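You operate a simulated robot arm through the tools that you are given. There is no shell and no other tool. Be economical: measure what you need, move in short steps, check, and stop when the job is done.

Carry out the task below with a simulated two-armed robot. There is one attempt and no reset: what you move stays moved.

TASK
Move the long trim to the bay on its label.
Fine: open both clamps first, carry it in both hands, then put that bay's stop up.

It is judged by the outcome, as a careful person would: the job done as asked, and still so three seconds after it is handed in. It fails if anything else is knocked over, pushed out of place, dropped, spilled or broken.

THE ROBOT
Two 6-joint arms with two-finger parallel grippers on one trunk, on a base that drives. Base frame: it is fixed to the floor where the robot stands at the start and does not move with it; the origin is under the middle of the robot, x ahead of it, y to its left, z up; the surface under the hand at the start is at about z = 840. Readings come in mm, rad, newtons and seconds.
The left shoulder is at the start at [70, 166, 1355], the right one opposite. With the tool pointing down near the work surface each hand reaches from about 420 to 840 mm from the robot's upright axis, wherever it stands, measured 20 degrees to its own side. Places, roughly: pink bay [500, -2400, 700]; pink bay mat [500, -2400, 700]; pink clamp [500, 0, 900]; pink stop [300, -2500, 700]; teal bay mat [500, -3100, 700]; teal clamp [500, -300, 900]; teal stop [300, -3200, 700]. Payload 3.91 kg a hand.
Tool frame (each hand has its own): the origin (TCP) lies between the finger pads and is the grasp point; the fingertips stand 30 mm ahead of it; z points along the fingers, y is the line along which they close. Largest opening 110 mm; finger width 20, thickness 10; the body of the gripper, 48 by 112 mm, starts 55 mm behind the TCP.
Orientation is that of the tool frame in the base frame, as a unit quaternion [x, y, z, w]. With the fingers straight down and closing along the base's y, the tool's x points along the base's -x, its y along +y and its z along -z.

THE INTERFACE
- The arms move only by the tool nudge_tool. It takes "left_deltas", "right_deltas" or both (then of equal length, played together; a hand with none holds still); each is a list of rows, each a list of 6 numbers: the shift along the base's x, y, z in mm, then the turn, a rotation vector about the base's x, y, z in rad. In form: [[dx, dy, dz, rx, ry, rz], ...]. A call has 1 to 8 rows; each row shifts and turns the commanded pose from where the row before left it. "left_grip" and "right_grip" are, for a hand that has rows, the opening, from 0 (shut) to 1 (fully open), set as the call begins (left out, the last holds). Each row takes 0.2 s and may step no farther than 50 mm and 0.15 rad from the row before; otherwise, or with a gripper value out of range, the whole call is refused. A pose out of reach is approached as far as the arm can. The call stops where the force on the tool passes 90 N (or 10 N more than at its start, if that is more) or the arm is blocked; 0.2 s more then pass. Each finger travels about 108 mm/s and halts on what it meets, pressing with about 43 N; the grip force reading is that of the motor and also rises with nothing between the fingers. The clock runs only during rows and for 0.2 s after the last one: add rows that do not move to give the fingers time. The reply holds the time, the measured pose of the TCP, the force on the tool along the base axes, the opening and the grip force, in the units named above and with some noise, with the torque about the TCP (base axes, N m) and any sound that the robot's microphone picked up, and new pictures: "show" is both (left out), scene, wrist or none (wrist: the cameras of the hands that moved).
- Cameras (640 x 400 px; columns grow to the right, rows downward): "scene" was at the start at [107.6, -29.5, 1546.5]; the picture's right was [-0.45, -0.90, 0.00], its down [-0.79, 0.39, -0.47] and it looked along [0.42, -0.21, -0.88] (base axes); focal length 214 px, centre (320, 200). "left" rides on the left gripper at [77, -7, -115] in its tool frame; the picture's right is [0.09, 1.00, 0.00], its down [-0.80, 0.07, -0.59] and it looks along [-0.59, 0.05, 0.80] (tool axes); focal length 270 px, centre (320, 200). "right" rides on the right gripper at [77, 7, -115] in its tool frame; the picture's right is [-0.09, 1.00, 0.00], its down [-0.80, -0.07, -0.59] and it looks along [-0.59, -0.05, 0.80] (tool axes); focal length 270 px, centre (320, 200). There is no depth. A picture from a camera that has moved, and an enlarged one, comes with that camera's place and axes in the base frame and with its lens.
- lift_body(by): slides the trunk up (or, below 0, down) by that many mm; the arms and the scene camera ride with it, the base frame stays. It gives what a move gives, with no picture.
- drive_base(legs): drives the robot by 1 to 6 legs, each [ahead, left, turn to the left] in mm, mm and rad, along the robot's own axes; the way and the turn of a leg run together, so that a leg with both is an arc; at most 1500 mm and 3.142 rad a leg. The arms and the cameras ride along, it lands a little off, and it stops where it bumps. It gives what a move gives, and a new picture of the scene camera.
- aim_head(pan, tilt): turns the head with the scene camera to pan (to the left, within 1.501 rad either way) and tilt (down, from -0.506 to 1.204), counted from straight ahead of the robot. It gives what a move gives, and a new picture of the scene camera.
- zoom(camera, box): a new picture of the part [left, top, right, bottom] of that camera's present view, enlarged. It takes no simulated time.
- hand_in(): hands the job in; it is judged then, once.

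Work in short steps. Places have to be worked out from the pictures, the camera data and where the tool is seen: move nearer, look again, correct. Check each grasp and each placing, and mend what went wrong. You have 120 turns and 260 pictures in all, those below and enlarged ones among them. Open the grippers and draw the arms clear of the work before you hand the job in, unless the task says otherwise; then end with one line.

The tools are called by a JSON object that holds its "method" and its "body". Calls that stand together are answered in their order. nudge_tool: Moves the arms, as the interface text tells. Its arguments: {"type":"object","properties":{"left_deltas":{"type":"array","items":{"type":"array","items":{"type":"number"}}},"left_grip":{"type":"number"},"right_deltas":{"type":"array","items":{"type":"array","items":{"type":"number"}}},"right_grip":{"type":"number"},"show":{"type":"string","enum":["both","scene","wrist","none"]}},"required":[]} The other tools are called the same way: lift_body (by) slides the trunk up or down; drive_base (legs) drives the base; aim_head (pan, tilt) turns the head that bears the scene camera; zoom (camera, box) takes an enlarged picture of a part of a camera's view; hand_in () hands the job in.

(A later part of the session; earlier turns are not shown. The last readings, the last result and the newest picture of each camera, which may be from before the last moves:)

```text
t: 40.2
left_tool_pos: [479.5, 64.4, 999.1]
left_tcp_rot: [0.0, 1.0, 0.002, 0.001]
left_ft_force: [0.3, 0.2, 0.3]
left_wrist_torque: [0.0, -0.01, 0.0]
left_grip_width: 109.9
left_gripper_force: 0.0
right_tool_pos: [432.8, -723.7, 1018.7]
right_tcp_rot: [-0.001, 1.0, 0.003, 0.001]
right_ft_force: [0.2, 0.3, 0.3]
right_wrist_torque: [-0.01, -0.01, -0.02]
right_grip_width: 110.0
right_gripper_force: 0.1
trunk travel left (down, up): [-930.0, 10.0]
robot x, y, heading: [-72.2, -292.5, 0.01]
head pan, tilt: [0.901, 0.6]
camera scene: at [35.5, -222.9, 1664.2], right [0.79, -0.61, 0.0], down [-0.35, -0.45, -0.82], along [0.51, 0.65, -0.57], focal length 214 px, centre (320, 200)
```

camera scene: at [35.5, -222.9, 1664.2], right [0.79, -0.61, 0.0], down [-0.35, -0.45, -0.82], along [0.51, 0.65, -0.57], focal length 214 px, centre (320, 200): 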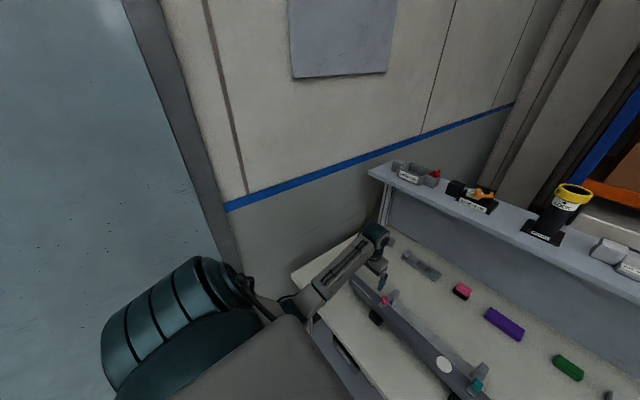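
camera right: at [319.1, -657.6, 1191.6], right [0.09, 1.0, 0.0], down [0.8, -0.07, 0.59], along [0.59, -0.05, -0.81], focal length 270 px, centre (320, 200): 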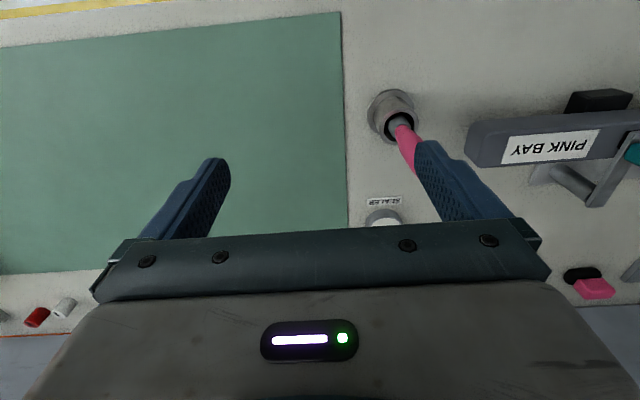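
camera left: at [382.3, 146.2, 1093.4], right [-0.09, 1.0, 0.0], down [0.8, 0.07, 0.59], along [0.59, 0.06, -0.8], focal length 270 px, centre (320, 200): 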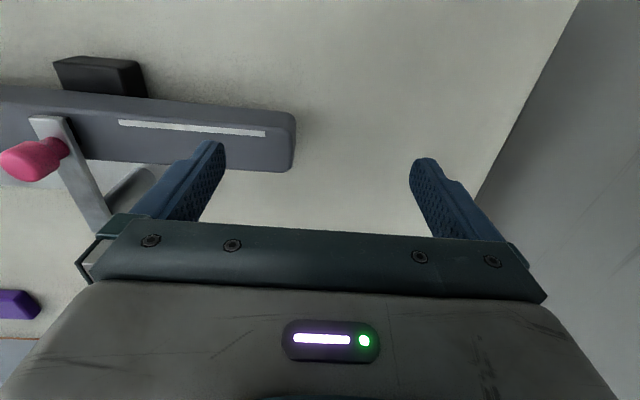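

The left works elbow-low; the right is elbow-high. I try the right hand lower and farther forward, then inward.

{"method": "nudge_tool", "body": {"right_deltas": [[30, -15, -20, 0, 0, 0], [30, -15, -20, 0, 0, 0], [30, -15, -20, 0, 0, 0], [30, -15, 0, 0, 0, 0], [0, 30, 0, 0, 0, 0], [0, 30, 0, 0, 0, 0], [0, 30, 0, 0, 0, 0]], "show": "wrist"}}

```text
t: 41.8
left_tool_pos: [480.2, 62.8, 999.9]
left_tcp_rot: [0.0, 1.0, 0.002, 0.001]
left_ft_force: [-0.7, 0.0, -0.1]
left_wrist_torque: [0.05, 0.01, 0.0]
left_grip_width: 109.8
left_gripper_force: 0.1
right_tool_pos: [437.7, -728.3, 1022.0]
right_tcp_rot: [0.0, 1.0, 0.003, 0.001]
right_ft_force: [0.1, 0.1, -0.7]
right_wrist_torque: [0.0, 0.01, 0.03]
right_grip_width: 109.9
right_gripper_force: 0.2
right hand out of reach, approached as far as the arm can: row 1, 2, 3, 4, 5, 6, 7
trunk travel left (down, up): [-930.0, 10.0]
robot x, y, heading: [-70.7, -293.1, 0.005]
head pan, tilt: [0.901, 0.6]
camera right: at [361.1, -722.4, 1135.0], right [0.09, 1.0, 0.01], down [0.8, -0.07, 0.6], along [0.59, -0.05, -0.8], focal length 270 px, centre (320, 200)
```

right: 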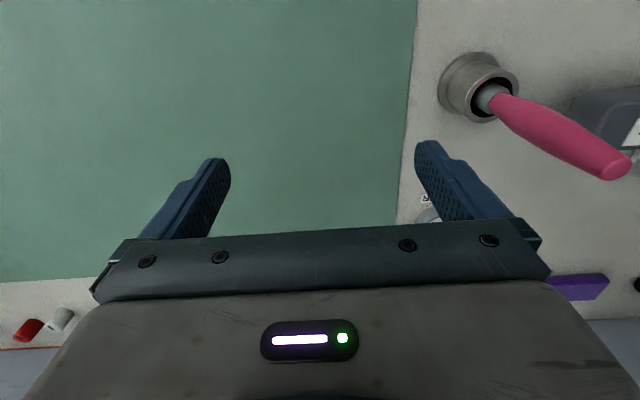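

I probe the free directions of the right hand with small single moves.

{"method": "nudge_tool", "body": {"right_deltas": [[0, -40, 0, 0, 0, 0]], "show": "none"}}

{"method": "nudge_tool", "body": {"right_deltas": [[0, 0, -40, 0, 0, 0]], "show": "none"}}

{"method": "nudge_tool", "body": {"right_deltas": [[0, 0, 0, 0, 0, -0.15], [0, 0, 0, 0, 0, -0.15]], "show": "none"}}

{"method": "nudge_tool", "body": {"right_deltas": [[40, 0, 0, 0, 0, 0]], "show": "none"}}

```text
t: 42.2
left_tool_pos: [477.9, 60.5, 1000.3]
left_tcp_rot: [-0.001, 1.0, 0.003, 0.001]
left_ft_force: [1.0, -0.7, 0.2]
left_wrist_torque: [0.02, 0.02, 0.0]
left_grip_width: 110.1
left_gripper_force: 0.0
right_tool_pos: [437.9, -770.6, 1020.7]
right_tcp_rot: [0.0, 1.0, 0.003, 0.001]
right_ft_force: [0.4, 0.2, -0.1]
right_wrist_torque: [0.03, -0.02, -0.01]
right_grip_width: 110.0
right_gripper_force: 0.1
trunk travel left (down, up): [-930.0, 10.0]
robot x, y, heading: [-68.2, -293.6, 0.008]
head pan, tilt: [0.901, 0.6]
```

```text
t: 42.6
left_tool_pos: [479.1, 63.6, 999.7]
left_tcp_rot: [0.0, 1.0, 0.001, -0.001]
left_ft_force: [0.1, -0.1, -0.2]
left_wrist_torque: [-0.02, -0.03, -0.02]
left_grip_width: 110.0
left_gripper_force: 0.1
right_tool_pos: [428.3, -768.1, 1014.7]
right_tcp_rot: [0.0, 1.0, 0.001, 0.001]
right_ft_force: [-0.6, -0.2, 0.2]
right_wrist_torque: [0.03, 0.02, -0.01]
right_grip_width: 109.9
right_gripper_force: 0.1
right hand out of reach, approached as far as the arm can: row 1
trunk travel left (down, up): [-930.0, 10.0]
robot x, y, heading: [-71.4, -291.2, 0.011]
head pan, tilt: [0.901, 0.6]
```

```text
t: 43.2
left_tool_pos: [479.5, 63.0, 999.0]
left_tcp_rot: [0.0, 1.0, 0.003, 0.0]
left_ft_force: [-0.5, -0.8, -0.5]
left_wrist_torque: [0.02, 0.02, 0.02]
left_grip_width: 110.1
left_gripper_force: 0.0
right_tool_pos: [427.4, -769.7, 1014.3]
right_tcp_rot: [0.151, 0.989, 0.001, 0.0]
right_ft_force: [-1.1, -0.6, 0.1]
right_wrist_torque: [0.01, 0.0, -0.02]
right_grip_width: 110.2
right_gripper_force: 0.1
trunk travel left (down, up): [-930.0, 10.0]
robot x, y, heading: [-69.2, -294.1, 0.006]
head pan, tilt: [0.901, 0.6]
```

```text
t: 43.6
left_tool_pos: [480.8, 63.4, 998.3]
left_tcp_rot: [0.0, 1.0, 0.001, 0.001]
left_ft_force: [0.4, -0.2, 0.1]
left_wrist_torque: [-0.03, 0.03, -0.01]
left_grip_width: 109.7
left_gripper_force: 0.0
right_tool_pos: [462.1, -770.3, 1027.6]
right_tcp_rot: [0.151, 0.989, 0.001, 0.0]
right_ft_force: [0.6, 0.1, -0.1]
right_wrist_torque: [0.03, 0.01, -0.02]
right_grip_width: 110.0
right_gripper_force: 0.1
right hand out of reach, approached as far as the arm can: row 1
trunk travel left (down, up): [-930.0, 10.0]
robot x, y, heading: [-70.4, -292.0, 0.006]
head pan, tilt: [0.901, 0.6]
```

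Both limits look like shoulder limits of the right arm's elbow-high branch; the left's elbow-low branch works well. I back the robot away from the bench so I can re-pose the right arm in free space.

{"method": "drive_base", "body": {"legs": [[-550, 0, 0]]}}

{"method": "aim_head", "body": {"pan": -1.2, "tilt": 0.5}}

```text
t: 46.7
left_tool_pos: [-65.0, 56.5, 997.8]
left_tcp_rot: [0.002, 1.0, 0.001, 0.0]
left_ft_force: [-0.6, 0.3, -0.8]
left_wrist_torque: [0.0, 0.02, -0.01]
left_grip_width: 109.8
left_gripper_force: 0.0
right_tool_pos: [-88.2, -777.5, 1027.7]
right_tcp_rot: [0.152, 0.988, 0.002, 0.0]
right_ft_force: [-0.3, 0.2, -0.4]
right_wrist_torque: [0.02, 0.01, 0.0]
right_grip_width: 110.1
right_gripper_force: 0.1
trunk travel left (down, up): [-930.0, 10.0]
robot x, y, heading: [-612.7, -292.5, 0.003]
head pan, tilt: [0.901, 0.6]
camera scene: at [-510.2, -227.3, 1664.0], right [0.79, -0.62, 0.0], down [-0.35, -0.44, -0.82], along [0.51, 0.65, -0.57], focal length 214 px, centre (320, 200)
```

scene: 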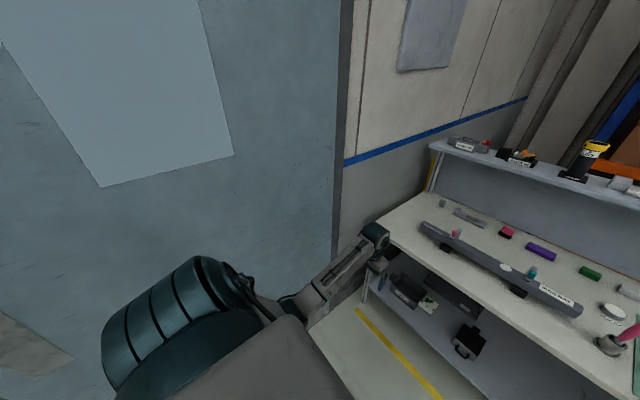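

```text
t: 48.7
left_tool_pos: [-66.3, 55.5, 999.6]
left_tcp_rot: [0.003, 1.0, 0.002, 0.001]
left_ft_force: [0.4, 0.4, 0.7]
left_wrist_torque: [-0.02, 0.02, -0.01]
left_grip_width: 110.1
left_gripper_force: 0.0
right_tool_pos: [-89.8, -777.9, 1027.5]
right_tcp_rot: [0.152, 0.988, 0.002, 0.002]
right_ft_force: [0.4, -0.3, 0.3]
right_wrist_torque: [-0.03, 0.02, 0.01]
right_grip_width: 110.1
right_gripper_force: 0.0
trunk travel left (down, up): [-930.0, 10.0]
robot x, y, heading: [-616.0, -296.2, 0.007]
head pan, tilt: [-1.201, 0.499]
camera scene: at [-533.8, -381.5, 1673.3], right [-0.93, -0.37, 0.0], down [-0.18, 0.45, -0.88], along [0.32, -0.82, -0.48], focal length 214 px, centre (320, 200)
```

scene: 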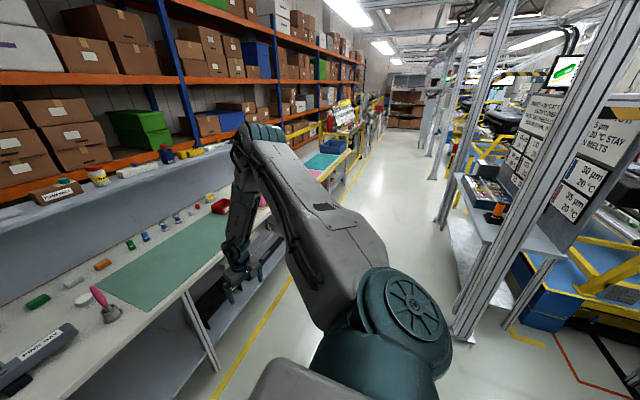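

There's free space. I bring the right hand back beside the body first, then will lower it.

{"method": "nudge_tool", "body": {"right_deltas": [[-45, -10, 0, 0, 0, 0.1], [-45, -10, 0, 0, 0, 0.1], [-45, -10, 0, 0, 0, 0.1], [-45, 0, 0, 0, 0, 0], [-45, 0, 0, 0, 0, 0], [-45, 0, 0, 0, 0, 0], [-45, 0, 0, 0, 0, 0]], "show": "none"}}

{"method": "nudge_tool", "body": {"right_deltas": [[0, 0, -40, 0, 0, 0], [0, 0, -40, 0, 0, 0], [0, 0, -40, 0, 0, 0], [0, 0, -40, 0, 0, 0]], "show": "scene"}}

```text
t: 50.3
left_tool_pos: [-67.9, 55.5, 1000.3]
left_tcp_rot: [0.002, 1.0, 0.001, 0.002]
left_ft_force: [0.0, 0.0, -0.2]
left_wrist_torque: [0.02, 0.0, 0.0]
left_grip_width: 110.1
left_gripper_force: 0.1
right_tool_pos: [-269.3, -800.7, 1027.6]
right_tcp_rot: [0.002, 1.0, 0.001, 0.001]
right_ft_force: [-0.2, -0.4, -0.7]
right_wrist_torque: [0.03, -0.01, 0.02]
right_grip_width: 109.8
right_gripper_force: 0.1
right hand out of reach, approached as far as the arm can: row 4, 5, 6, 7
trunk travel left (down, up): [-930.0, 10.0]
robot x, y, heading: [-615.4, -294.8, 0.002]
head pan, tilt: [-1.201, 0.499]
```

```text
t: 51.3
left_tool_pos: [-65.4, 56.5, 999.2]
left_tcp_rot: [0.002, 1.0, 0.002, -0.001]
left_ft_force: [0.2, 0.5, -0.7]
left_wrist_torque: [-0.02, 0.02, 0.0]
left_grip_width: 110.0
left_gripper_force: 0.0
right_tool_pos: [-290.7, -822.6, 954.3]
right_tcp_rot: [0.003, 1.0, 0.002, 0.001]
right_ft_force: [0.3, 0.4, -0.3]
right_wrist_torque: [0.04, 0.0, 0.0]
right_grip_width: 110.0
right_gripper_force: 0.1
right hand out of reach, approached as far as the arm can: row 2, 3, 4
trunk travel left (down, up): [-930.0, 10.0]
robot x, y, heading: [-620.0, -296.8, 0.003]
head pan, tilt: [-1.201, 0.499]
camera scene: at [-533.1, -381.6, 1673.2], right [-0.93, -0.37, 0.0], down [-0.18, 0.45, -0.88], along [0.32, -0.82, -0.48], focal length 214 px, centre (320, 200)
```

scene: 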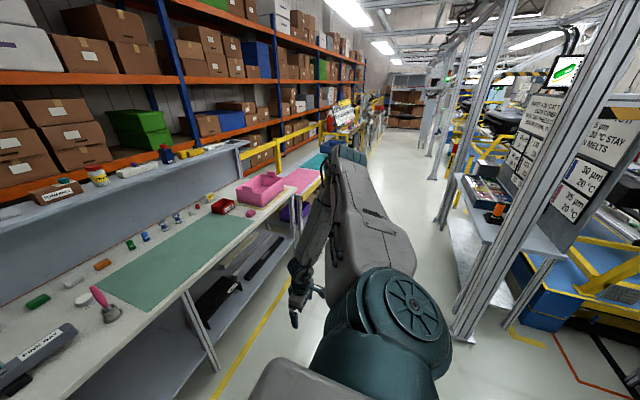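

It goes lower when farther out; I continue down and slightly outward.

{"method": "nudge_tool", "body": {"right_deltas": [[0, -25, -35, 0, 0, 0], [0, -25, -35, 0, 0, 0], [0, -25, -35, 0, 0, 0], [0, -25, -35, 0, 0, 0], [0, 0, -45, 0, 0, 0], [0, 0, -45, 0, 0, 0], [0, 0, -45, 0, 0, 0]], "show": "scene"}}

```text
t: 52.9
left_tool_pos: [-67.3, 56.2, 999.6]
left_tcp_rot: [0.003, 1.0, 0.002, 0.001]
left_ft_force: [0.2, -0.5, -0.3]
left_wrist_torque: [-0.01, 0.0, 0.0]
left_grip_width: 110.0
left_gripper_force: 0.1
right_tool_pos: [-367.3, -935.6, 907.8]
right_tcp_rot: [0.002, 1.0, 0.002, 0.0]
right_ft_force: [-0.3, -0.2, -0.2]
right_wrist_torque: [0.04, 0.0, -0.02]
right_grip_width: 110.4
right_gripper_force: 0.0
right hand out of reach, approached as far as the arm can: row 1, 2, 3, 4, 5, 6, 7
trunk travel left (down, up): [-930.0, 10.0]
robot x, y, heading: [-614.8, -299.7, 0.007]
head pan, tilt: [-1.201, 0.499]
camera scene: at [-534.7, -381.9, 1673.3], right [-0.93, -0.37, 0.0], down [-0.17, 0.45, -0.88], along [0.32, -0.82, -0.48], focal length 214 px, centre (320, 200)
```

scene: 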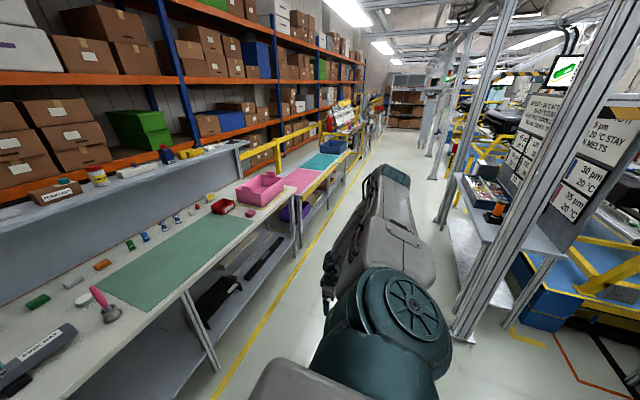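

The upper arm is coming down to the side. I keep going the same way: back, out and down.

{"method": "nudge_tool", "body": {"right_deltas": [[-25, -20, -35, 0, 0, 0], [-25, -20, -35, 0, 0, 0], [-25, -20, -35, 0, 0, 0], [-25, -20, -35, 0, 0, 0], [-20, 0, -45, 0, 0, 0], [-20, 0, -45, 0, 0, 0], [0, 0, -45, 0, 0, 0]], "show": "scene"}}

```text
t: 54.5
left_tool_pos: [-65.1, 57.3, 998.6]
left_tcp_rot: [0.003, 1.0, 0.002, 0.001]
left_ft_force: [0.2, 0.2, -0.3]
left_wrist_torque: [0.03, 0.01, -0.01]
left_grip_width: 109.8
left_gripper_force: 0.0
right_tool_pos: [-481.0, -893.3, 827.8]
right_tcp_rot: [0.003, 1.0, -0.001, 0.001]
right_ft_force: [-0.8, 0.0, -1.0]
right_wrist_torque: [0.02, 0.0, 0.01]
right_grip_width: 110.0
right_gripper_force: 0.1
right hand out of reach, approached as far as the arm can: row 1, 2, 3, 4, 5, 6, 7
trunk travel left (down, up): [-930.0, 10.0]
robot x, y, heading: [-616.9, -295.1, 0.002]
head pan, tilt: [-1.201, 0.499]
camera scene: at [-533.0, -380.7, 1673.3], right [-0.93, -0.37, 0.0], down [-0.18, 0.45, -0.88], along [0.32, -0.82, -0.48], focal length 214 px, centre (320, 200)
```

scene: 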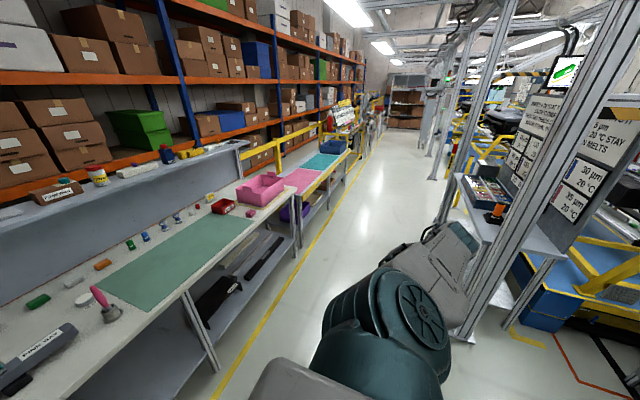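

Good: the right arm is swinging down beside the body. I continue down and in towards the mirrored hanging pose.

{"method": "nudge_tool", "body": {"right_deltas": [[0, 0, -45, 0, 0, 0], [0, 20, -45, 0, 0, 0], [0, 20, -45, 0, 0, 0], [0, 30, -35, 0, 0, 0], [0, 40, -20, 0, 0, 0], [0, 40, -20, 0, 0, 0], [0, 40, 0, 0, 0, 0], [0, 40, 0, 0, 0, 0]], "show": "scene"}}

```text
t: 56.3
left_tool_pos: [-66.9, 57.1, 999.9]
left_tcp_rot: [0.003, 1.0, 0.001, 0.001]
left_ft_force: [0.8, -0.2, 0.3]
left_wrist_torque: [0.01, 0.0, -0.01]
left_grip_width: 110.3
left_gripper_force: 0.0
right_tool_pos: [-508.5, -643.5, 772.2]
right_tcp_rot: [0.005, 1.0, 0.003, 0.001]
right_ft_force: [0.1, 0.0, -0.1]
right_wrist_torque: [-0.05, -0.01, -0.01]
right_grip_width: 110.2
right_gripper_force: 0.1
right hand out of reach, approached as far as the arm can: row 1, 2, 3, 4, 5, 6, 7, 8
trunk travel left (down, up): [-930.0, 10.0]
robot x, y, heading: [-619.3, -292.4, 0.004]
head pan, tilt: [-1.201, 0.499]
camera scene: at [-534.2, -380.8, 1673.3], right [-0.93, -0.37, 0.0], down [-0.17, 0.45, -0.88], along [0.32, -0.82, -0.48], focal length 214 px, centre (320, 200)
```

scene: 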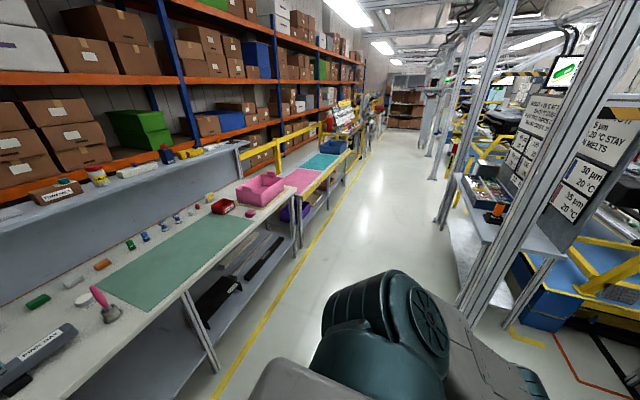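

This mirrors the left arm's earlier pose. I now bring the right hand forward and up as I did with the left.

{"method": "nudge_tool", "body": {"right_deltas": [[45, 0, 0, 0, 0, 0], [45, 0, 0, 0, 0, 0], [45, 0, 0, 0, 0, 0], [45, 0, 10, 0, 0, 0], [45, 0, 10, 0, 0, 0], [45, 0, 10, 0, 0, 0], [25, 0, 40, 0, 0, 0], [25, 0, 40, 0, 0, 0]], "show": "none"}}

{"method": "nudge_tool", "body": {"right_deltas": [[25, 10, 40, 0, 0, 0], [25, 10, 40, 0, 0, 0], [25, 20, 20, 0, 0, 0], [25, 20, 0, 0, 0, 0]], "show": "scene"}}

```text
t: 58.1
left_tool_pos: [-65.3, 56.8, 998.8]
left_tcp_rot: [0.003, 1.0, 0.003, 0.0]
left_ft_force: [0.0, -0.1, 0.2]
left_wrist_torque: [0.03, 0.01, 0.02]
left_grip_width: 109.8
left_gripper_force: 0.1
right_tool_pos: [-213.2, -663.5, 935.3]
right_tcp_rot: [0.003, 1.0, 0.001, 0.001]
right_ft_force: [0.2, 0.2, -0.2]
right_wrist_torque: [0.0, 0.0, -0.01]
right_grip_width: 109.8
right_gripper_force: 0.1
right hand out of reach, approached as far as the arm can: row 1, 2, 3, 4, 5, 6
trunk travel left (down, up): [-930.0, 10.0]
robot x, y, heading: [-619.2, -297.3, -0.002]
head pan, tilt: [-1.201, 0.499]
```

```text
t: 59.1
left_tool_pos: [-65.2, 57.9, 997.8]
left_tcp_rot: [0.003, 1.0, -0.001, -0.001]
left_ft_force: [0.1, 0.8, -0.8]
left_wrist_torque: [0.01, -0.02, -0.01]
left_grip_width: 110.2
left_gripper_force: 0.2
right_tool_pos: [-127.6, -629.8, 1003.0]
right_tcp_rot: [0.01, 1.0, 0.007, 0.004]
right_ft_force: [0.7, 0.0, -0.4]
right_wrist_torque: [-0.03, 0.0, -0.02]
right_grip_width: 109.8
right_gripper_force: 0.2
right hand out of reach, approached as far as the arm can: row 2, 3, 4
trunk travel left (down, up): [-930.0, 10.0]
robot x, y, heading: [-619.2, -293.1, 0.003]
head pan, tilt: [-1.201, 0.499]
camera scene: at [-533.1, -380.0, 1673.3], right [-0.93, -0.37, 0.0], down [-0.18, 0.44, -0.88], along [0.32, -0.82, -0.48], focal length 214 px, centre (320, 200)
```

scene: 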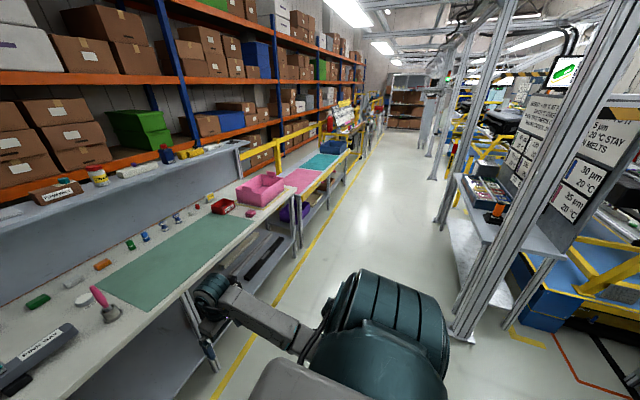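

The right arm is now in the elbow-low branch. I check it moves inward freely.

{"method": "nudge_tool", "body": {"right_deltas": [[30, 10, -10, 0, 0, 0], [30, 20, 0, 0, 0, 0], [0, 40, 0, 0, 0, 0], [0, 40, 0, 0, 0, 0]], "show": "none"}}

```text
t: 60.1
left_tool_pos: [-67.9, 54.5, 999.8]
left_tcp_rot: [0.002, 1.0, 0.003, 0.001]
left_ft_force: [0.5, -0.3, 1.2]
left_wrist_torque: [0.02, 0.0, 0.0]
left_grip_width: 109.8
left_gripper_force: 0.1
right_tool_pos: [-114.3, -606.1, 999.0]
right_tcp_rot: [0.023, 1.0, 0.015, 0.01]
right_ft_force: [0.5, 0.3, 0.4]
right_wrist_torque: [0.0, -0.03, 0.01]
right_grip_width: 109.9
right_gripper_force: 0.1
right hand out of reach, approached as far as the arm can: row 1, 2, 3, 4
trunk travel left (down, up): [-930.0, 10.0]
robot x, y, heading: [-619.9, -294.9, 0.006]
head pan, tilt: [-1.201, 0.499]
```

Blocked again with the tool orientation drifting, perhaps a wrist-roll limit; I try yawing the tool.

{"method": "nudge_tool", "body": {"right_deltas": [[0, 0, 0, 0, 0, -0.15], [0, 0, 0, 0, 0, -0.15], [0, 40, 0, 0, 0, 0]], "show": "none"}}

{"method": "nudge_tool", "body": {"right_deltas": [[30, 0, 0, 0, 0, 0]], "show": "none"}}

```text
t: 60.9
left_tool_pos: [-67.6, 56.1, 998.3]
left_tcp_rot: [0.002, 1.0, 0.002, 0.001]
left_ft_force: [-0.2, -0.5, 0.7]
left_wrist_torque: [-0.01, -0.03, 0.0]
left_grip_width: 109.9
left_gripper_force: 0.1
right_tool_pos: [-121.8, -603.5, 1000.3]
right_tcp_rot: [0.176, 0.984, 0.013, 0.011]
right_ft_force: [-0.3, 0.3, 0.5]
right_wrist_torque: [0.01, 0.01, 0.0]
right_grip_width: 109.8
right_gripper_force: 0.1
right hand out of reach, approached as far as the arm can: row 1, 3
trunk travel left (down, up): [-930.0, 10.0]
robot x, y, heading: [-615.7, -296.4, -0.001]
head pan, tilt: [-1.201, 0.499]
```

```text
t: 61.3
left_tool_pos: [-65.0, 55.8, 998.9]
left_tcp_rot: [0.003, 1.0, 0.002, 0.001]
left_ft_force: [0.2, 0.4, -0.8]
left_wrist_torque: [0.0, -0.01, 0.03]
left_grip_width: 109.8
left_gripper_force: 0.0
right_tool_pos: [-92.5, -617.3, 1001.2]
right_tcp_rot: [0.176, 0.984, 0.009, 0.008]
right_ft_force: [1.1, 1.0, -0.3]
right_wrist_torque: [0.02, -0.01, -0.02]
right_grip_width: 110.1
right_gripper_force: 0.0
right hand out of reach, approached as far as the arm can: row 1
trunk travel left (down, up): [-930.0, 10.0]
robot x, y, heading: [-616.1, -293.9, -0.0]
head pan, tilt: [-1.201, 0.499]
```

Azimuth limit again at about 19°. I test whether it relaxes lower (free space here).

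{"method": "nudge_tool", "body": {"right_deltas": [[0, 0, -40, 0, 0, 0], [0, 0, -40, 0, 0, 0], [0, 0, -40, 0, 0, 0], [0, 40, 0, 0, 0, 0], [0, 40, 0, 0, 0, 0], [0, 40, 0, 0, 0, 0]], "show": "none"}}

{"method": "nudge_tool", "body": {"left_deltas": [[0, -40, 0, 0, 0, 0], [0, -40, 0, 0, 0, 0], [0, -40, 0, 0, 0, 0]], "show": "none"}}

```text
t: 62.7
left_tool_pos: [-67.5, 57.3, 999.7]
left_tcp_rot: [0.002, 1.0, 0.003, 0.0]
left_ft_force: [-0.6, 0.2, 0.1]
left_wrist_torque: [0.02, 0.03, -0.01]
left_grip_width: 110.2
left_gripper_force: 0.0
right_tool_pos: [-129.0, -619.4, 915.1]
right_tcp_rot: [0.174, 0.985, 0.019, 0.008]
right_ft_force: [-0.7, 1.2, -0.9]
right_wrist_torque: [-0.03, 0.0, 0.02]
right_grip_width: 109.8
right_gripper_force: 0.0
right hand out of reach, approached as far as the arm can: row 1, 2, 3, 4, 5, 6
trunk travel left (down, up): [-930.0, 10.0]
robot x, y, heading: [-617.1, -297.0, 0.008]
head pan, tilt: [-1.201, 0.499]
```

```text
t: 63.5
left_tool_pos: [-67.4, -63.6, 999.1]
left_tcp_rot: [0.003, 1.0, 0.002, 0.003]
left_ft_force: [0.2, -0.2, -0.1]
left_wrist_torque: [0.02, 0.03, 0.02]
left_grip_width: 109.9
left_gripper_force: 0.1
right_tool_pos: [-128.4, -620.5, 913.7]
right_tcp_rot: [0.175, 0.984, 0.019, 0.007]
right_ft_force: [0.1, -0.2, -0.3]
right_wrist_torque: [0.01, -0.04, 0.01]
right_grip_width: 109.9
right_gripper_force: 0.1
trunk travel left (down, up): [-930.0, 10.0]
robot x, y, heading: [-618.0, -296.1, 0.006]
head pan, tilt: [-1.201, 0.499]
```

The left is free inwards; the right is not in the exact mirror branch. I take mirrored views to compare.

{"method": "aim_head", "body": {"pan": -0.9, "tilt": 0.9}}

{"method": "aim_head", "body": {"pan": 0.9, "tilt": 0.9}}

```text
t: 64.4
left_tool_pos: [-67.9, -62.6, 998.8]
left_tcp_rot: [0.003, 1.0, 0.002, 0.002]
left_ft_force: [0.2, -0.1, 0.3]
left_wrist_torque: [-0.02, -0.03, 0.0]
left_grip_width: 110.2
left_gripper_force: 0.1
right_tool_pos: [-128.5, -619.5, 914.0]
right_tcp_rot: [0.175, 0.984, 0.018, 0.008]
right_ft_force: [-0.1, -0.9, -0.5]
right_wrist_torque: [-0.01, -0.01, 0.01]
right_grip_width: 110.0
right_gripper_force: 0.0
trunk travel left (down, up): [-930.0, 10.0]
robot x, y, heading: [-618.4, -296.2, 0.006]
head pan, tilt: [-0.901, 0.901]
camera scene: at [-520.0, -355.3, 1639.5], right [-0.78, -0.62, 0.0], down [-0.49, 0.61, -0.62], along [0.39, -0.49, -0.78], focal length 214 px, centre (320, 200)
```

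scene: 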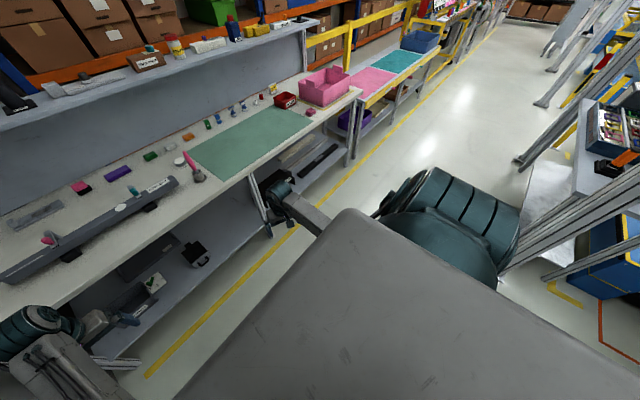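

```text
t: 66.2
left_tool_pos: [-65.7, -62.0, 999.1]
left_tcp_rot: [0.003, 1.0, 0.002, 0.003]
left_ft_force: [0.3, -0.3, -0.8]
left_wrist_torque: [-0.03, 0.0, 0.02]
left_grip_width: 110.0
left_gripper_force: 0.1
right_tool_pos: [-129.6, -619.7, 914.8]
right_tcp_rot: [0.175, 0.984, 0.018, 0.009]
right_ft_force: [-0.1, 0.2, -0.2]
right_wrist_torque: [-0.03, 0.02, 0.0]
right_grip_width: 109.7
right_gripper_force: 0.1
trunk travel left (down, up): [-930.0, 10.0]
robot x, y, heading: [-616.5, -295.9, 0.007]
head pan, tilt: [0.901, 0.901]
camera scene: at [-520.4, -237.4, 1639.4], right [0.79, -0.62, 0.0], down [-0.48, -0.62, -0.62], along [0.38, 0.49, -0.78], focal length 214 px, centre (320, 200)
```

scene: 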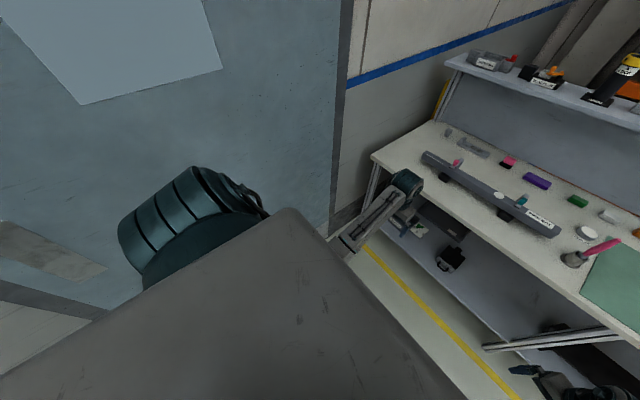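

The poses look mirror-like now, but the right is closer in. I restore its orientation, go out/forward/up, then inward along a wider radius.

{"method": "nudge_tool", "body": {"right_deltas": [[20, -30, 30, -0.036, 0.016, 0.12], [20, -30, 30, 0, 0, 0.12], [30, -10, 25, 0, 0, 0.11], [30, 0, 0, 0, 0, 0], [30, 0, 0, 0, 0, 0]], "show": "none"}}

{"method": "nudge_tool", "body": {"right_deltas": [[0, 40, 0, 0, 0, 0], [0, 40, 0, 0, 0, 0], [0, 40, 0, 0, 0, 0]], "show": "none"}}

```text
t: 67.4
left_tool_pos: [-65.6, -62.3, 997.6]
left_tcp_rot: [0.002, 1.0, 0.002, 0.002]
left_ft_force: [-0.5, -0.2, -0.5]
left_wrist_torque: [-0.01, 0.03, 0.02]
left_grip_width: 109.9
left_gripper_force: 0.2
right_tool_pos: [-94.0, -688.8, 1042.7]
right_tcp_rot: [0.013, 1.0, -0.004, 0.013]
right_ft_force: [0.5, 0.5, 0.3]
right_wrist_torque: [-0.03, 0.01, 0.03]
right_grip_width: 109.8
right_gripper_force: 0.1
right hand out of reach, approached as far as the arm can: row 3, 4, 5
trunk travel left (down, up): [-930.0, 10.0]
robot x, y, heading: [-619.1, -295.9, 0.001]
head pan, tilt: [0.901, 0.901]
```

```text
t: 68.2
left_tool_pos: [-67.5, -62.6, 998.6]
left_tcp_rot: [0.003, 1.0, 0.002, 0.002]
left_ft_force: [0.4, -0.4, 0.4]
left_wrist_torque: [0.02, -0.01, 0.02]
left_grip_width: 109.8
left_gripper_force: 0.1
right_tool_pos: [-131.1, -621.8, 1002.8]
right_tcp_rot: [0.021, 1.0, -0.007, 0.014]
right_ft_force: [0.4, -0.7, 0.7]
right_wrist_torque: [-0.01, -0.02, -0.01]
right_grip_width: 110.0
right_gripper_force: 0.1
right hand out of reach, approached as far as the arm can: row 1, 2, 3
trunk travel left (down, up): [-930.0, 10.0]
robot x, y, heading: [-619.9, -295.7, 0.004]
head pan, tilt: [0.901, 0.901]
```

I mirror the left's exact successful waypoint (rel 531, ∓445, z 1000), then move inward.

{"method": "nudge_tool", "body": {"right_deltas": [[0, -40, 0, 0, 0, 0], [0, -40, 0, -0.014, 0.028, 0.02], [20, -40, 0, 0, 0, 0], [30, 0, 0, 0, 0, 0]], "show": "none"}}

{"method": "nudge_tool", "body": {"right_deltas": [[10, 30, 0, 0, 0, 0], [10, 30, 0, 0, 0, 0], [0, 30, 0, 0, 0, 0]], "show": "none"}}

```text
t: 69.2
left_tool_pos: [-65.3, -61.2, 997.5]
left_tcp_rot: [0.003, 1.0, 0.001, 0.003]
left_ft_force: [0.5, -0.2, -0.7]
left_wrist_torque: [-0.04, 0.03, -0.02]
left_grip_width: 109.9
left_gripper_force: 0.0
right_tool_pos: [-132.2, -735.3, 1031.0]
right_tcp_rot: [-0.003, 1.0, -0.018, -0.006]
right_ft_force: [0.7, 1.0, -0.3]
right_wrist_torque: [-0.03, 0.03, -0.01]
right_grip_width: 110.1
right_gripper_force: 0.0
right hand out of reach, approached as far as the arm can: row 1, 2, 3, 4
trunk travel left (down, up): [-930.0, 10.0]
robot x, y, heading: [-618.7, -296.8, 0.004]
head pan, tilt: [0.901, 0.901]
```

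```text
t: 70.0
left_tool_pos: [-67.2, -62.8, 998.4]
left_tcp_rot: [0.002, 1.0, 0.002, 0.003]
left_ft_force: [-0.7, -0.3, -0.9]
left_wrist_torque: [0.0, -0.03, 0.04]
left_grip_width: 110.0
left_gripper_force: 0.0
right_tool_pos: [-144.0, -673.4, 1014.0]
right_tcp_rot: [-0.003, 1.0, -0.015, -0.003]
right_ft_force: [-0.3, -0.1, -0.3]
right_wrist_torque: [-0.03, 0.03, 0.0]
right_grip_width: 110.1
right_gripper_force: 0.1
right hand out of reach, approached as far as the arm can: row 1, 2, 3
trunk travel left (down, up): [-930.0, 10.0]
robot x, y, heading: [-619.9, -292.9, 0.002]
head pan, tilt: [0.901, 0.901]
```

I look closely at the right arm.

{"method": "aim_head", "body": {"pan": -0.6, "tilt": 1.1}}

{"method": "aim_head", "body": {"pan": 0.6, "tilt": 1.1}}

```text
t: 71.6
left_tool_pos: [-66.3, -63.0, 998.5]
left_tcp_rot: [0.002, 1.0, 0.002, 0.003]
left_ft_force: [-0.5, 0.4, -0.5]
left_wrist_torque: [0.04, 0.0, 0.01]
left_grip_width: 110.0
left_gripper_force: 0.0
right_tool_pos: [-142.2, -673.3, 1013.5]
right_tcp_rot: [-0.004, 1.0, -0.015, -0.003]
right_ft_force: [0.4, 0.5, 0.2]
right_wrist_torque: [0.02, 0.04, -0.02]
right_grip_width: 109.9
right_gripper_force: 0.0
trunk travel left (down, up): [-930.0, 10.0]
robot x, y, heading: [-617.5, -293.6, 0.004]
head pan, tilt: [-0.6, 1.1]
camera scene: at [-514.8, -332.2, 1625.6], right [-0.56, -0.83, 0.0], down [-0.74, 0.5, -0.45], along [0.38, -0.25, -0.89], focal length 214 px, centre (320, 200)
```

scene: 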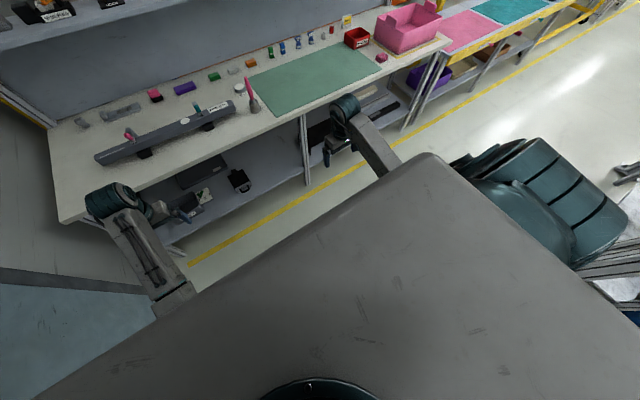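

```text
t: 73.0
left_tool_pos: [-66.4, -62.5, 999.3]
left_tcp_rot: [0.003, 1.0, 0.002, 0.002]
left_ft_force: [0.4, -0.3, -0.6]
left_wrist_torque: [-0.01, 0.02, -0.02]
left_grip_width: 109.8
left_gripper_force: 0.0
right_tool_pos: [-141.6, -673.4, 1014.3]
right_tcp_rot: [-0.004, 1.0, -0.015, -0.002]
right_ft_force: [-0.3, 0.6, -0.4]
right_wrist_torque: [0.01, -0.01, 0.02]
right_grip_width: 110.0
right_gripper_force: 0.1
trunk travel left (down, up): [-930.0, 10.0]
robot x, y, heading: [-618.4, -296.2, 0.002]
head pan, tilt: [0.6, 1.1]
camera scene: at [-515.2, -261.0, 1625.6], right [0.57, -0.82, 0.0], down [-0.73, -0.51, -0.45], along [0.37, 0.26, -0.89], focal length 214 px, centre (320, 200)
```

scene: 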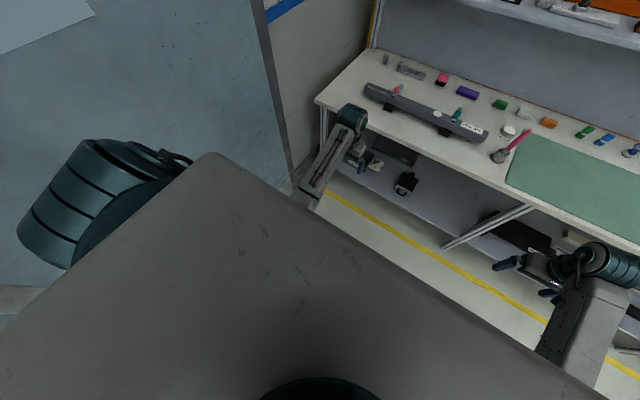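

The forearms differ: the right one is rolled 180° (wrist on the flipped branch). I un-flip it in free space: first pitch the right tool up toward pointing forward along the forearm.

{"method": "nudge_tool", "body": {"right_deltas": [[20, 0, 4, 0, -0.15, 0], [20, 0, 6, 0, -0.15, 0], [18, 0, 10, 0, -0.15, 0], [18, 0, 12, 0, -0.15, 0], [16, 0, 16, 0, -0.15, 0], [14, 0, 18, 0, -0.15, 0], [12, 0, 20, 0, -0.15, 0], [8, 0, 20, 0, -0.15, 0]], "show": "none"}}

{"method": "nudge_tool", "body": {"right_deltas": [[6, 0, 20, 0, -0.15, 0], [4, 0, 22, 0, -0.15, 0], [0, 0, 22, 0, -0.15, 0], [0, 0, 22, 0, -0.15, 0]], "show": "none"}}

{"method": "aim_head", "body": {"pan": -0.7, "tilt": 0.9}}

```text
t: 74.8
left_tool_pos: [-67.6, -64.2, 998.5]
left_tcp_rot: [0.003, 1.0, 0.003, 0.003]
left_ft_force: [0.3, 0.1, -0.5]
left_wrist_torque: [-0.01, 0.01, -0.04]
left_grip_width: 110.1
left_gripper_force: 0.1
right_tool_pos: [-8.2, -690.0, 1124.5]
right_tcp_rot: [-0.004, 0.832, -0.01, 0.555]
right_ft_force: [-0.5, 1.6, -0.5]
right_wrist_torque: [-0.04, 0.01, -0.02]
right_grip_width: 109.6
right_gripper_force: 0.2
right hand out of reach, approached as far as the arm can: row 8
trunk travel left (down, up): [-930.0, 10.0]
robot x, y, heading: [-621.5, -298.3, 0.002]
head pan, tilt: [0.6, 1.1]
```

```text
t: 75.8
left_tool_pos: [-66.4, -62.4, 997.4]
left_tcp_rot: [0.003, 1.0, 0.001, 0.002]
left_ft_force: [0.1, 0.2, 0.4]
left_wrist_torque: [0.02, 0.01, 0.0]
left_grip_width: 110.2
left_gripper_force: 0.1
right_tool_pos: [107.0, -742.8, 1205.8]
right_tcp_rot: [-0.002, 0.629, -0.01, 0.777]
right_ft_force: [0.0, -0.1, -0.1]
right_wrist_torque: [0.0, 0.0, 0.05]
right_grip_width: 110.1
right_gripper_force: 0.1
right hand out of reach, approached as far as the arm can: row 1, 2, 3, 4
trunk travel left (down, up): [-930.0, 10.0]
robot x, y, heading: [-615.7, -291.3, -0.0]
head pan, tilt: [0.6, 1.1]
```

```text
t: 77.3
left_tool_pos: [-66.7, -62.3, 999.4]
left_tcp_rot: [0.002, 1.0, 0.001, 0.002]
left_ft_force: [-0.5, 0.5, -0.4]
left_wrist_torque: [-0.02, 0.01, 0.01]
left_grip_width: 109.9
left_gripper_force: 0.0
right_tool_pos: [106.4, -743.4, 1206.1]
right_tcp_rot: [-0.001, 0.629, -0.011, 0.777]
right_ft_force: [-0.5, 0.2, -0.1]
right_wrist_torque: [-0.01, 0.01, 0.0]
right_grip_width: 110.0
right_gripper_force: 0.0
trunk travel left (down, up): [-930.0, 10.0]
robot x, y, heading: [-614.0, -297.2, 0.008]
head pan, tilt: [-0.7, 0.901]
camera scene: at [-509.3, -345.2, 1639.4], right [-0.64, -0.77, 0.0], down [-0.6, 0.5, -0.62], along [0.48, -0.4, -0.78], focal length 214 px, centre (320, 200)
```

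scene: 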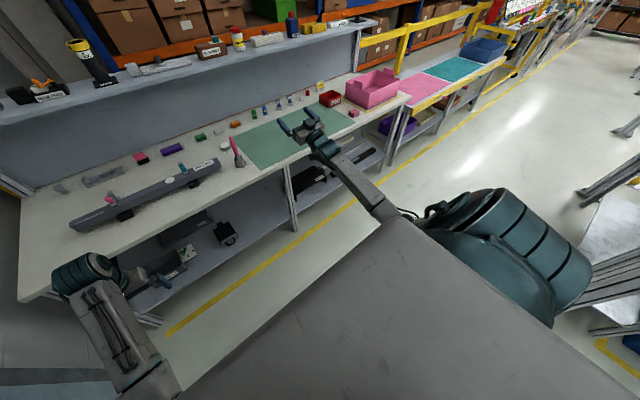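

The tool now points forward. I zoom in on both wrists to understand the joint layout.

{"method": "zoom", "body": {"camera": "scene", "box": [260, 90, 420, 230]}}

{"method": "zoom", "body": {"camera": "scene", "box": [40, 240, 220, 400]}}

```text
2.86 times, centred on (340, 160) of scene
camera zoom: at [-509.3, -345.2, 1639.4], right [-0.64, -0.77, 0.0], down [-0.6, 0.5, -0.62], along [0.48, -0.4, -0.78], focal length 613 px, centre (263, 314)
```

zoom: 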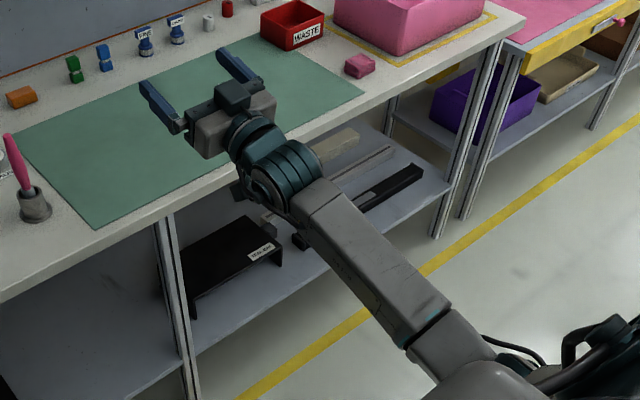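

```text
2.50 times, centred on (130, 320) of scene
camera zoom: at [-509.3, -345.2, 1639.4], right [-0.64, -0.77, 0.0], down [-0.6, 0.5, -0.62], along [0.48, -0.4, -0.78], focal length 536 px, centre (795, -100)
```

zoom: 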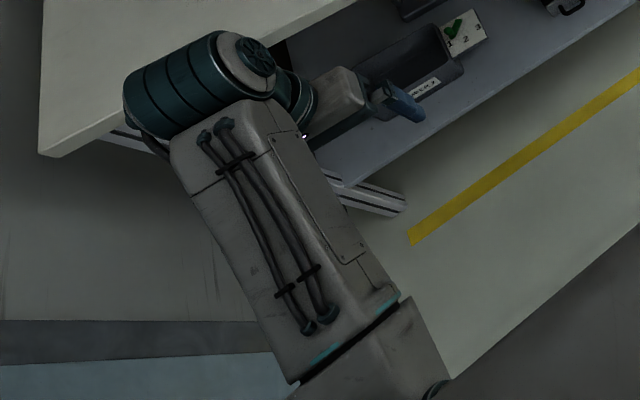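

There is a forearm-roll seam. I retract the hand a bit and pitch it further up so the wrist bends the other way.

{"method": "nudge_tool", "body": {"right_deltas": [[-40, 10, 0, 0, 0, 0], [-40, 10, 0, 0, 0, 0], [-40, 10, 0, 0, 0, 0], [-20, 0, 20, 0, -0.15, 0], [-20, 0, 20, 0, -0.15, 0], [-20, 0, 20, 0, -0.15, 0]], "show": "none"}}

{"method": "zoom", "body": {"camera": "scene", "box": [260, 90, 420, 230]}}

```text
t: 78.7
left_tool_pos: [-67.3, -63.1, 998.8]
left_tcp_rot: [0.003, 1.0, 0.001, 0.003]
left_ft_force: [-0.4, 0.7, -0.5]
left_wrist_torque: [0.0, -0.02, -0.04]
left_grip_width: 109.9
left_gripper_force: 0.0
right_tool_pos: [79.8, -767.7, 1205.8]
right_tcp_rot: [0.009, 0.437, -0.009, 0.899]
right_ft_force: [-0.2, -1.0, -0.1]
right_wrist_torque: [0.0, -0.01, -0.01]
right_grip_width: 110.0
right_gripper_force: 0.0
right hand out of reach, approached as far as the arm can: row 1, 2, 3, 4, 5, 6
trunk travel left (down, up): [-930.0, 10.0]
robot x, y, heading: [-617.0, -293.7, 0.004]
head pan, tilt: [-0.7, 0.901]
```

```text
2.86 times, centred on (340, 160) of scene
camera zoom: at [-509.1, -345.2, 1639.4], right [-0.64, -0.77, 0.0], down [-0.6, 0.5, -0.62], along [0.48, -0.4, -0.78], focal length 613 px, centre (263, 314)
```

zoom: 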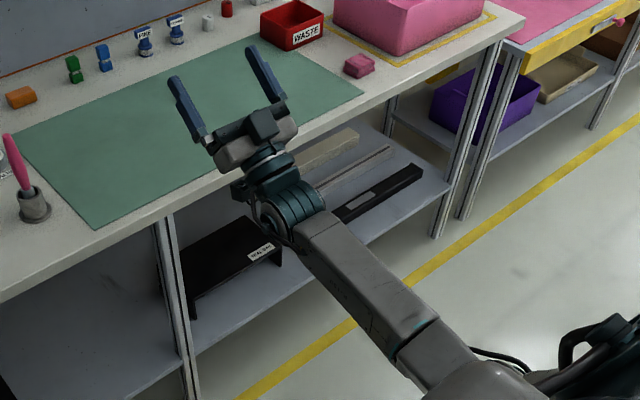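

The wrist now bends upward past the forearm axis. I roll the tool about the forearm axis (forearm ≈ along +x) to turn the forearm-roll joint by 180°.

{"method": "nudge_tool", "body": {"right_deltas": [[0, -17.5, -1, 0.148, -0.02, 0], [0, -17, -4, 0.148, -0.02, 0], [0, -16, -6, 0.148, -0.02, 0], [0, -15, -9, 0.148, -0.02, 0], [0, -14, -11, 0.148, -0.02, 0], [0, -12, -13, 0.148, -0.02, 0], [0, -10, -14, 0.148, -0.02, 0], [0, -7, -16, 0.148, -0.02, 0]], "show": "none"}}

{"method": "zoom", "body": {"camera": "scene", "box": [260, 90, 420, 230]}}

```text
t: 80.5
left_tool_pos: [-67.7, -63.9, 998.6]
left_tcp_rot: [0.002, 1.0, 0.002, 0.003]
left_ft_force: [-0.2, -0.5, 0.2]
left_wrist_torque: [0.02, -0.01, 0.01]
left_grip_width: 110.0
left_gripper_force: 0.1
right_tool_pos: [84.2, -880.4, 1128.5]
right_tcp_rot: [0.513, 0.304, 0.233, 0.768]
right_ft_force: [0.7, 0.4, 0.6]
right_wrist_torque: [0.01, -0.02, 0.02]
right_grip_width: 109.9
right_gripper_force: 0.1
right hand out of reach, approached as far as the arm can: row 1
trunk travel left (down, up): [-930.0, 10.0]
robot x, y, heading: [-618.4, -300.2, 0.004]
head pan, tilt: [-0.7, 0.901]
```

```text
2.86 times, centred on (340, 160) of scene
camera zoom: at [-509.0, -345.2, 1639.4], right [-0.64, -0.77, 0.0], down [-0.6, 0.5, -0.62], along [0.48, -0.4, -0.78], focal length 613 px, centre (263, 314)
```

zoom: 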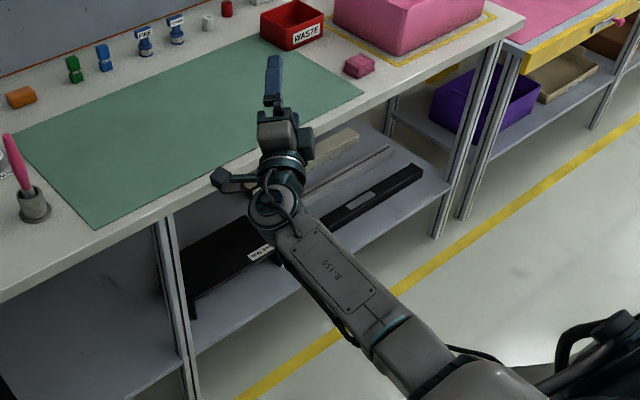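

The forearm is rolling as intended. I continue the roll to 180°.

{"method": "nudge_tool", "body": {"right_deltas": [[0, -5, -17, 0.148, -0.02, 0], [0, -2, -17, 0.148, -0.02, 0], [0, 0, -17.5, 0.148, -0.02, 0], [0, 3, -17, 0.148, -0.02, 0], [0, 5, -17, 0.148, -0.02, 0], [0, 8, -16, 0.148, -0.02, 0], [0, 10, -14, 0.148, -0.02, 0], [0, 12, -13, 0.148, -0.02, 0]], "show": "none"}}

{"method": "nudge_tool", "body": {"right_deltas": [[0, 14, -11, 0.148, -0.02, 0], [0, 15, -9, 0.148, -0.02, 0], [0, 16, -6, 0.148, -0.02, 0], [0, 17, -4, 0.148, -0.02, 0], [0, 17, -1, 0.13, -0.02, 0]], "show": "none"}}

{"method": "zoom", "body": {"camera": "scene", "box": [260, 90, 420, 230]}}

```text
t: 82.3
left_tool_pos: [-67.5, -62.6, 997.9]
left_tcp_rot: [0.003, 1.0, 0.001, 0.003]
left_ft_force: [0.2, -0.8, 0.6]
left_wrist_torque: [-0.03, 0.0, -0.02]
left_grip_width: 109.9
left_gripper_force: 0.0
right_tool_pos: [85.0, -849.7, 1001.3]
right_tcp_rot: [0.835, 0.063, 0.402, 0.371]
right_ft_force: [0.7, 0.6, 0.5]
right_wrist_torque: [-0.01, 0.0, -0.02]
right_grip_width: 110.0
right_gripper_force: 0.0
trunk travel left (down, up): [-930.0, 10.0]
robot x, y, heading: [-621.7, -295.6, 0.001]
head pan, tilt: [-0.7, 0.901]
```

```text
t: 83.5
left_tool_pos: [-66.6, -63.5, 999.3]
left_tcp_rot: [0.002, 1.0, 0.001, 0.003]
left_ft_force: [-0.4, 0.4, 0.5]
left_wrist_torque: [0.0, 0.01, 0.01]
left_grip_width: 109.9
left_gripper_force: 0.0
right_tool_pos: [84.4, -771.0, 971.0]
right_tcp_rot: [0.892, -0.1, 0.437, 0.055]
right_ft_force: [-0.6, -0.3, -1.2]
right_wrist_torque: [-0.03, 0.0, 0.02]
right_grip_width: 110.0
right_gripper_force: 0.1
trunk travel left (down, up): [-930.0, 10.0]
robot x, y, heading: [-616.4, -297.4, 0.004]
head pan, tilt: [-0.7, 0.901]
```

```text
2.86 times, centred on (340, 160) of scene
camera zoom: at [-509.3, -345.0, 1639.4], right [-0.64, -0.77, 0.0], down [-0.6, 0.5, -0.62], along [0.48, -0.4, -0.78], focal length 613 px, centre (263, 314)
```

zoom: 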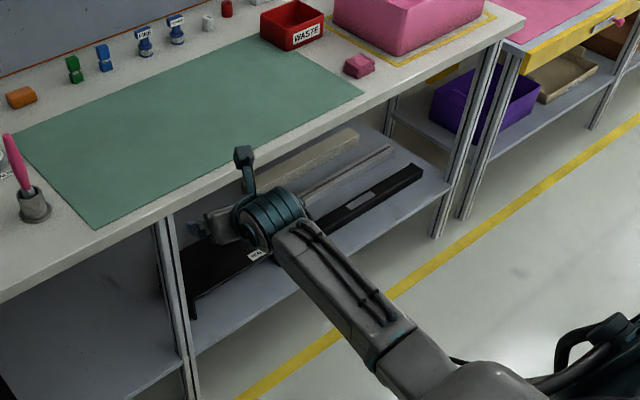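

The forearm now matches the left's. I pitch the right tool back down.

{"method": "nudge_tool", "body": {"right_deltas": [[-16, 0, 5, 0, 0.15, 0], [-18, 0, 5, 0, 0.15, 0], [-24, 0, 5, 0, 0.15, 0], [-26, 0, 5, 0, 0.15, 0], [-30, 0, 5, 0, 0.15, 0], [-30, 0, 5, 0, 0.15, 0]], "show": "scene"}}

```text
t: 84.9
left_tool_pos: [-67.0, -62.2, 998.9]
left_tcp_rot: [0.002, 1.0, 0.002, 0.003]
left_ft_force: [-0.2, -0.2, 0.3]
left_wrist_torque: [-0.02, 0.01, -0.02]
left_grip_width: 109.9
left_gripper_force: 0.0
right_tool_pos: [-91.8, -762.6, 1009.6]
right_tcp_rot: [0.993, -0.07, 0.007, 0.091]
right_ft_force: [0.5, -0.4, 0.5]
right_wrist_torque: [-0.01, -0.01, 0.02]
right_grip_width: 109.8
right_gripper_force: 0.1
right hand out of reach, approached as far as the arm can: row 4, 5, 6
trunk travel left (down, up): [-930.0, 10.0]
robot x, y, heading: [-614.4, -295.9, 0.009]
head pan, tilt: [-0.7, 0.901]
camera scene: at [-510.2, -345.5, 1639.4], right [-0.64, -0.77, 0.0], down [-0.6, 0.5, -0.62], along [0.48, -0.4, -0.78], focal length 214 px, centre (320, 200)
```

scene: 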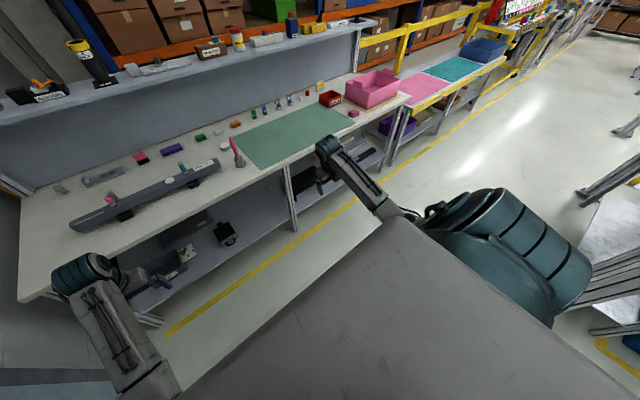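

Right arm now mirrors the left. I fix its tilt and test moving inward/forward.

{"method": "nudge_tool", "body": {"right_deltas": [[0, 20, 0, 0.091, 0.007, 0.07], [10, 30, 0, 0.091, 0.007, 0.07], [10, 40, 0, 0, 0, 0], [10, 40, 0, 0, 0, 0], [10, 40, 0, 0, 0, 0], [0, 40, 0, 0, 0, 0]], "show": "none"}}

```text
t: 86.3
left_tool_pos: [-67.5, -62.2, 997.5]
left_tcp_rot: [0.003, 1.0, 0.001, 0.005]
left_ft_force: [-0.1, 0.5, 0.2]
left_wrist_torque: [0.0, 0.02, -0.03]
left_grip_width: 110.0
left_gripper_force: 0.1
right_tool_pos: [-141.1, -613.0, 996.6]
right_tcp_rot: [1.0, -0.011, 0.007, -0.008]
right_ft_force: [-0.9, -0.1, 0.8]
right_wrist_torque: [-0.01, 0.01, 0.0]
right_grip_width: 110.0
right_gripper_force: 0.0
right hand out of reach, approached as far as the arm can: row 1, 2, 3, 4, 5, 6
trunk travel left (down, up): [-930.0, 10.0]
robot x, y, heading: [-616.4, -294.1, 0.006]
head pan, tilt: [-0.7, 0.901]
```

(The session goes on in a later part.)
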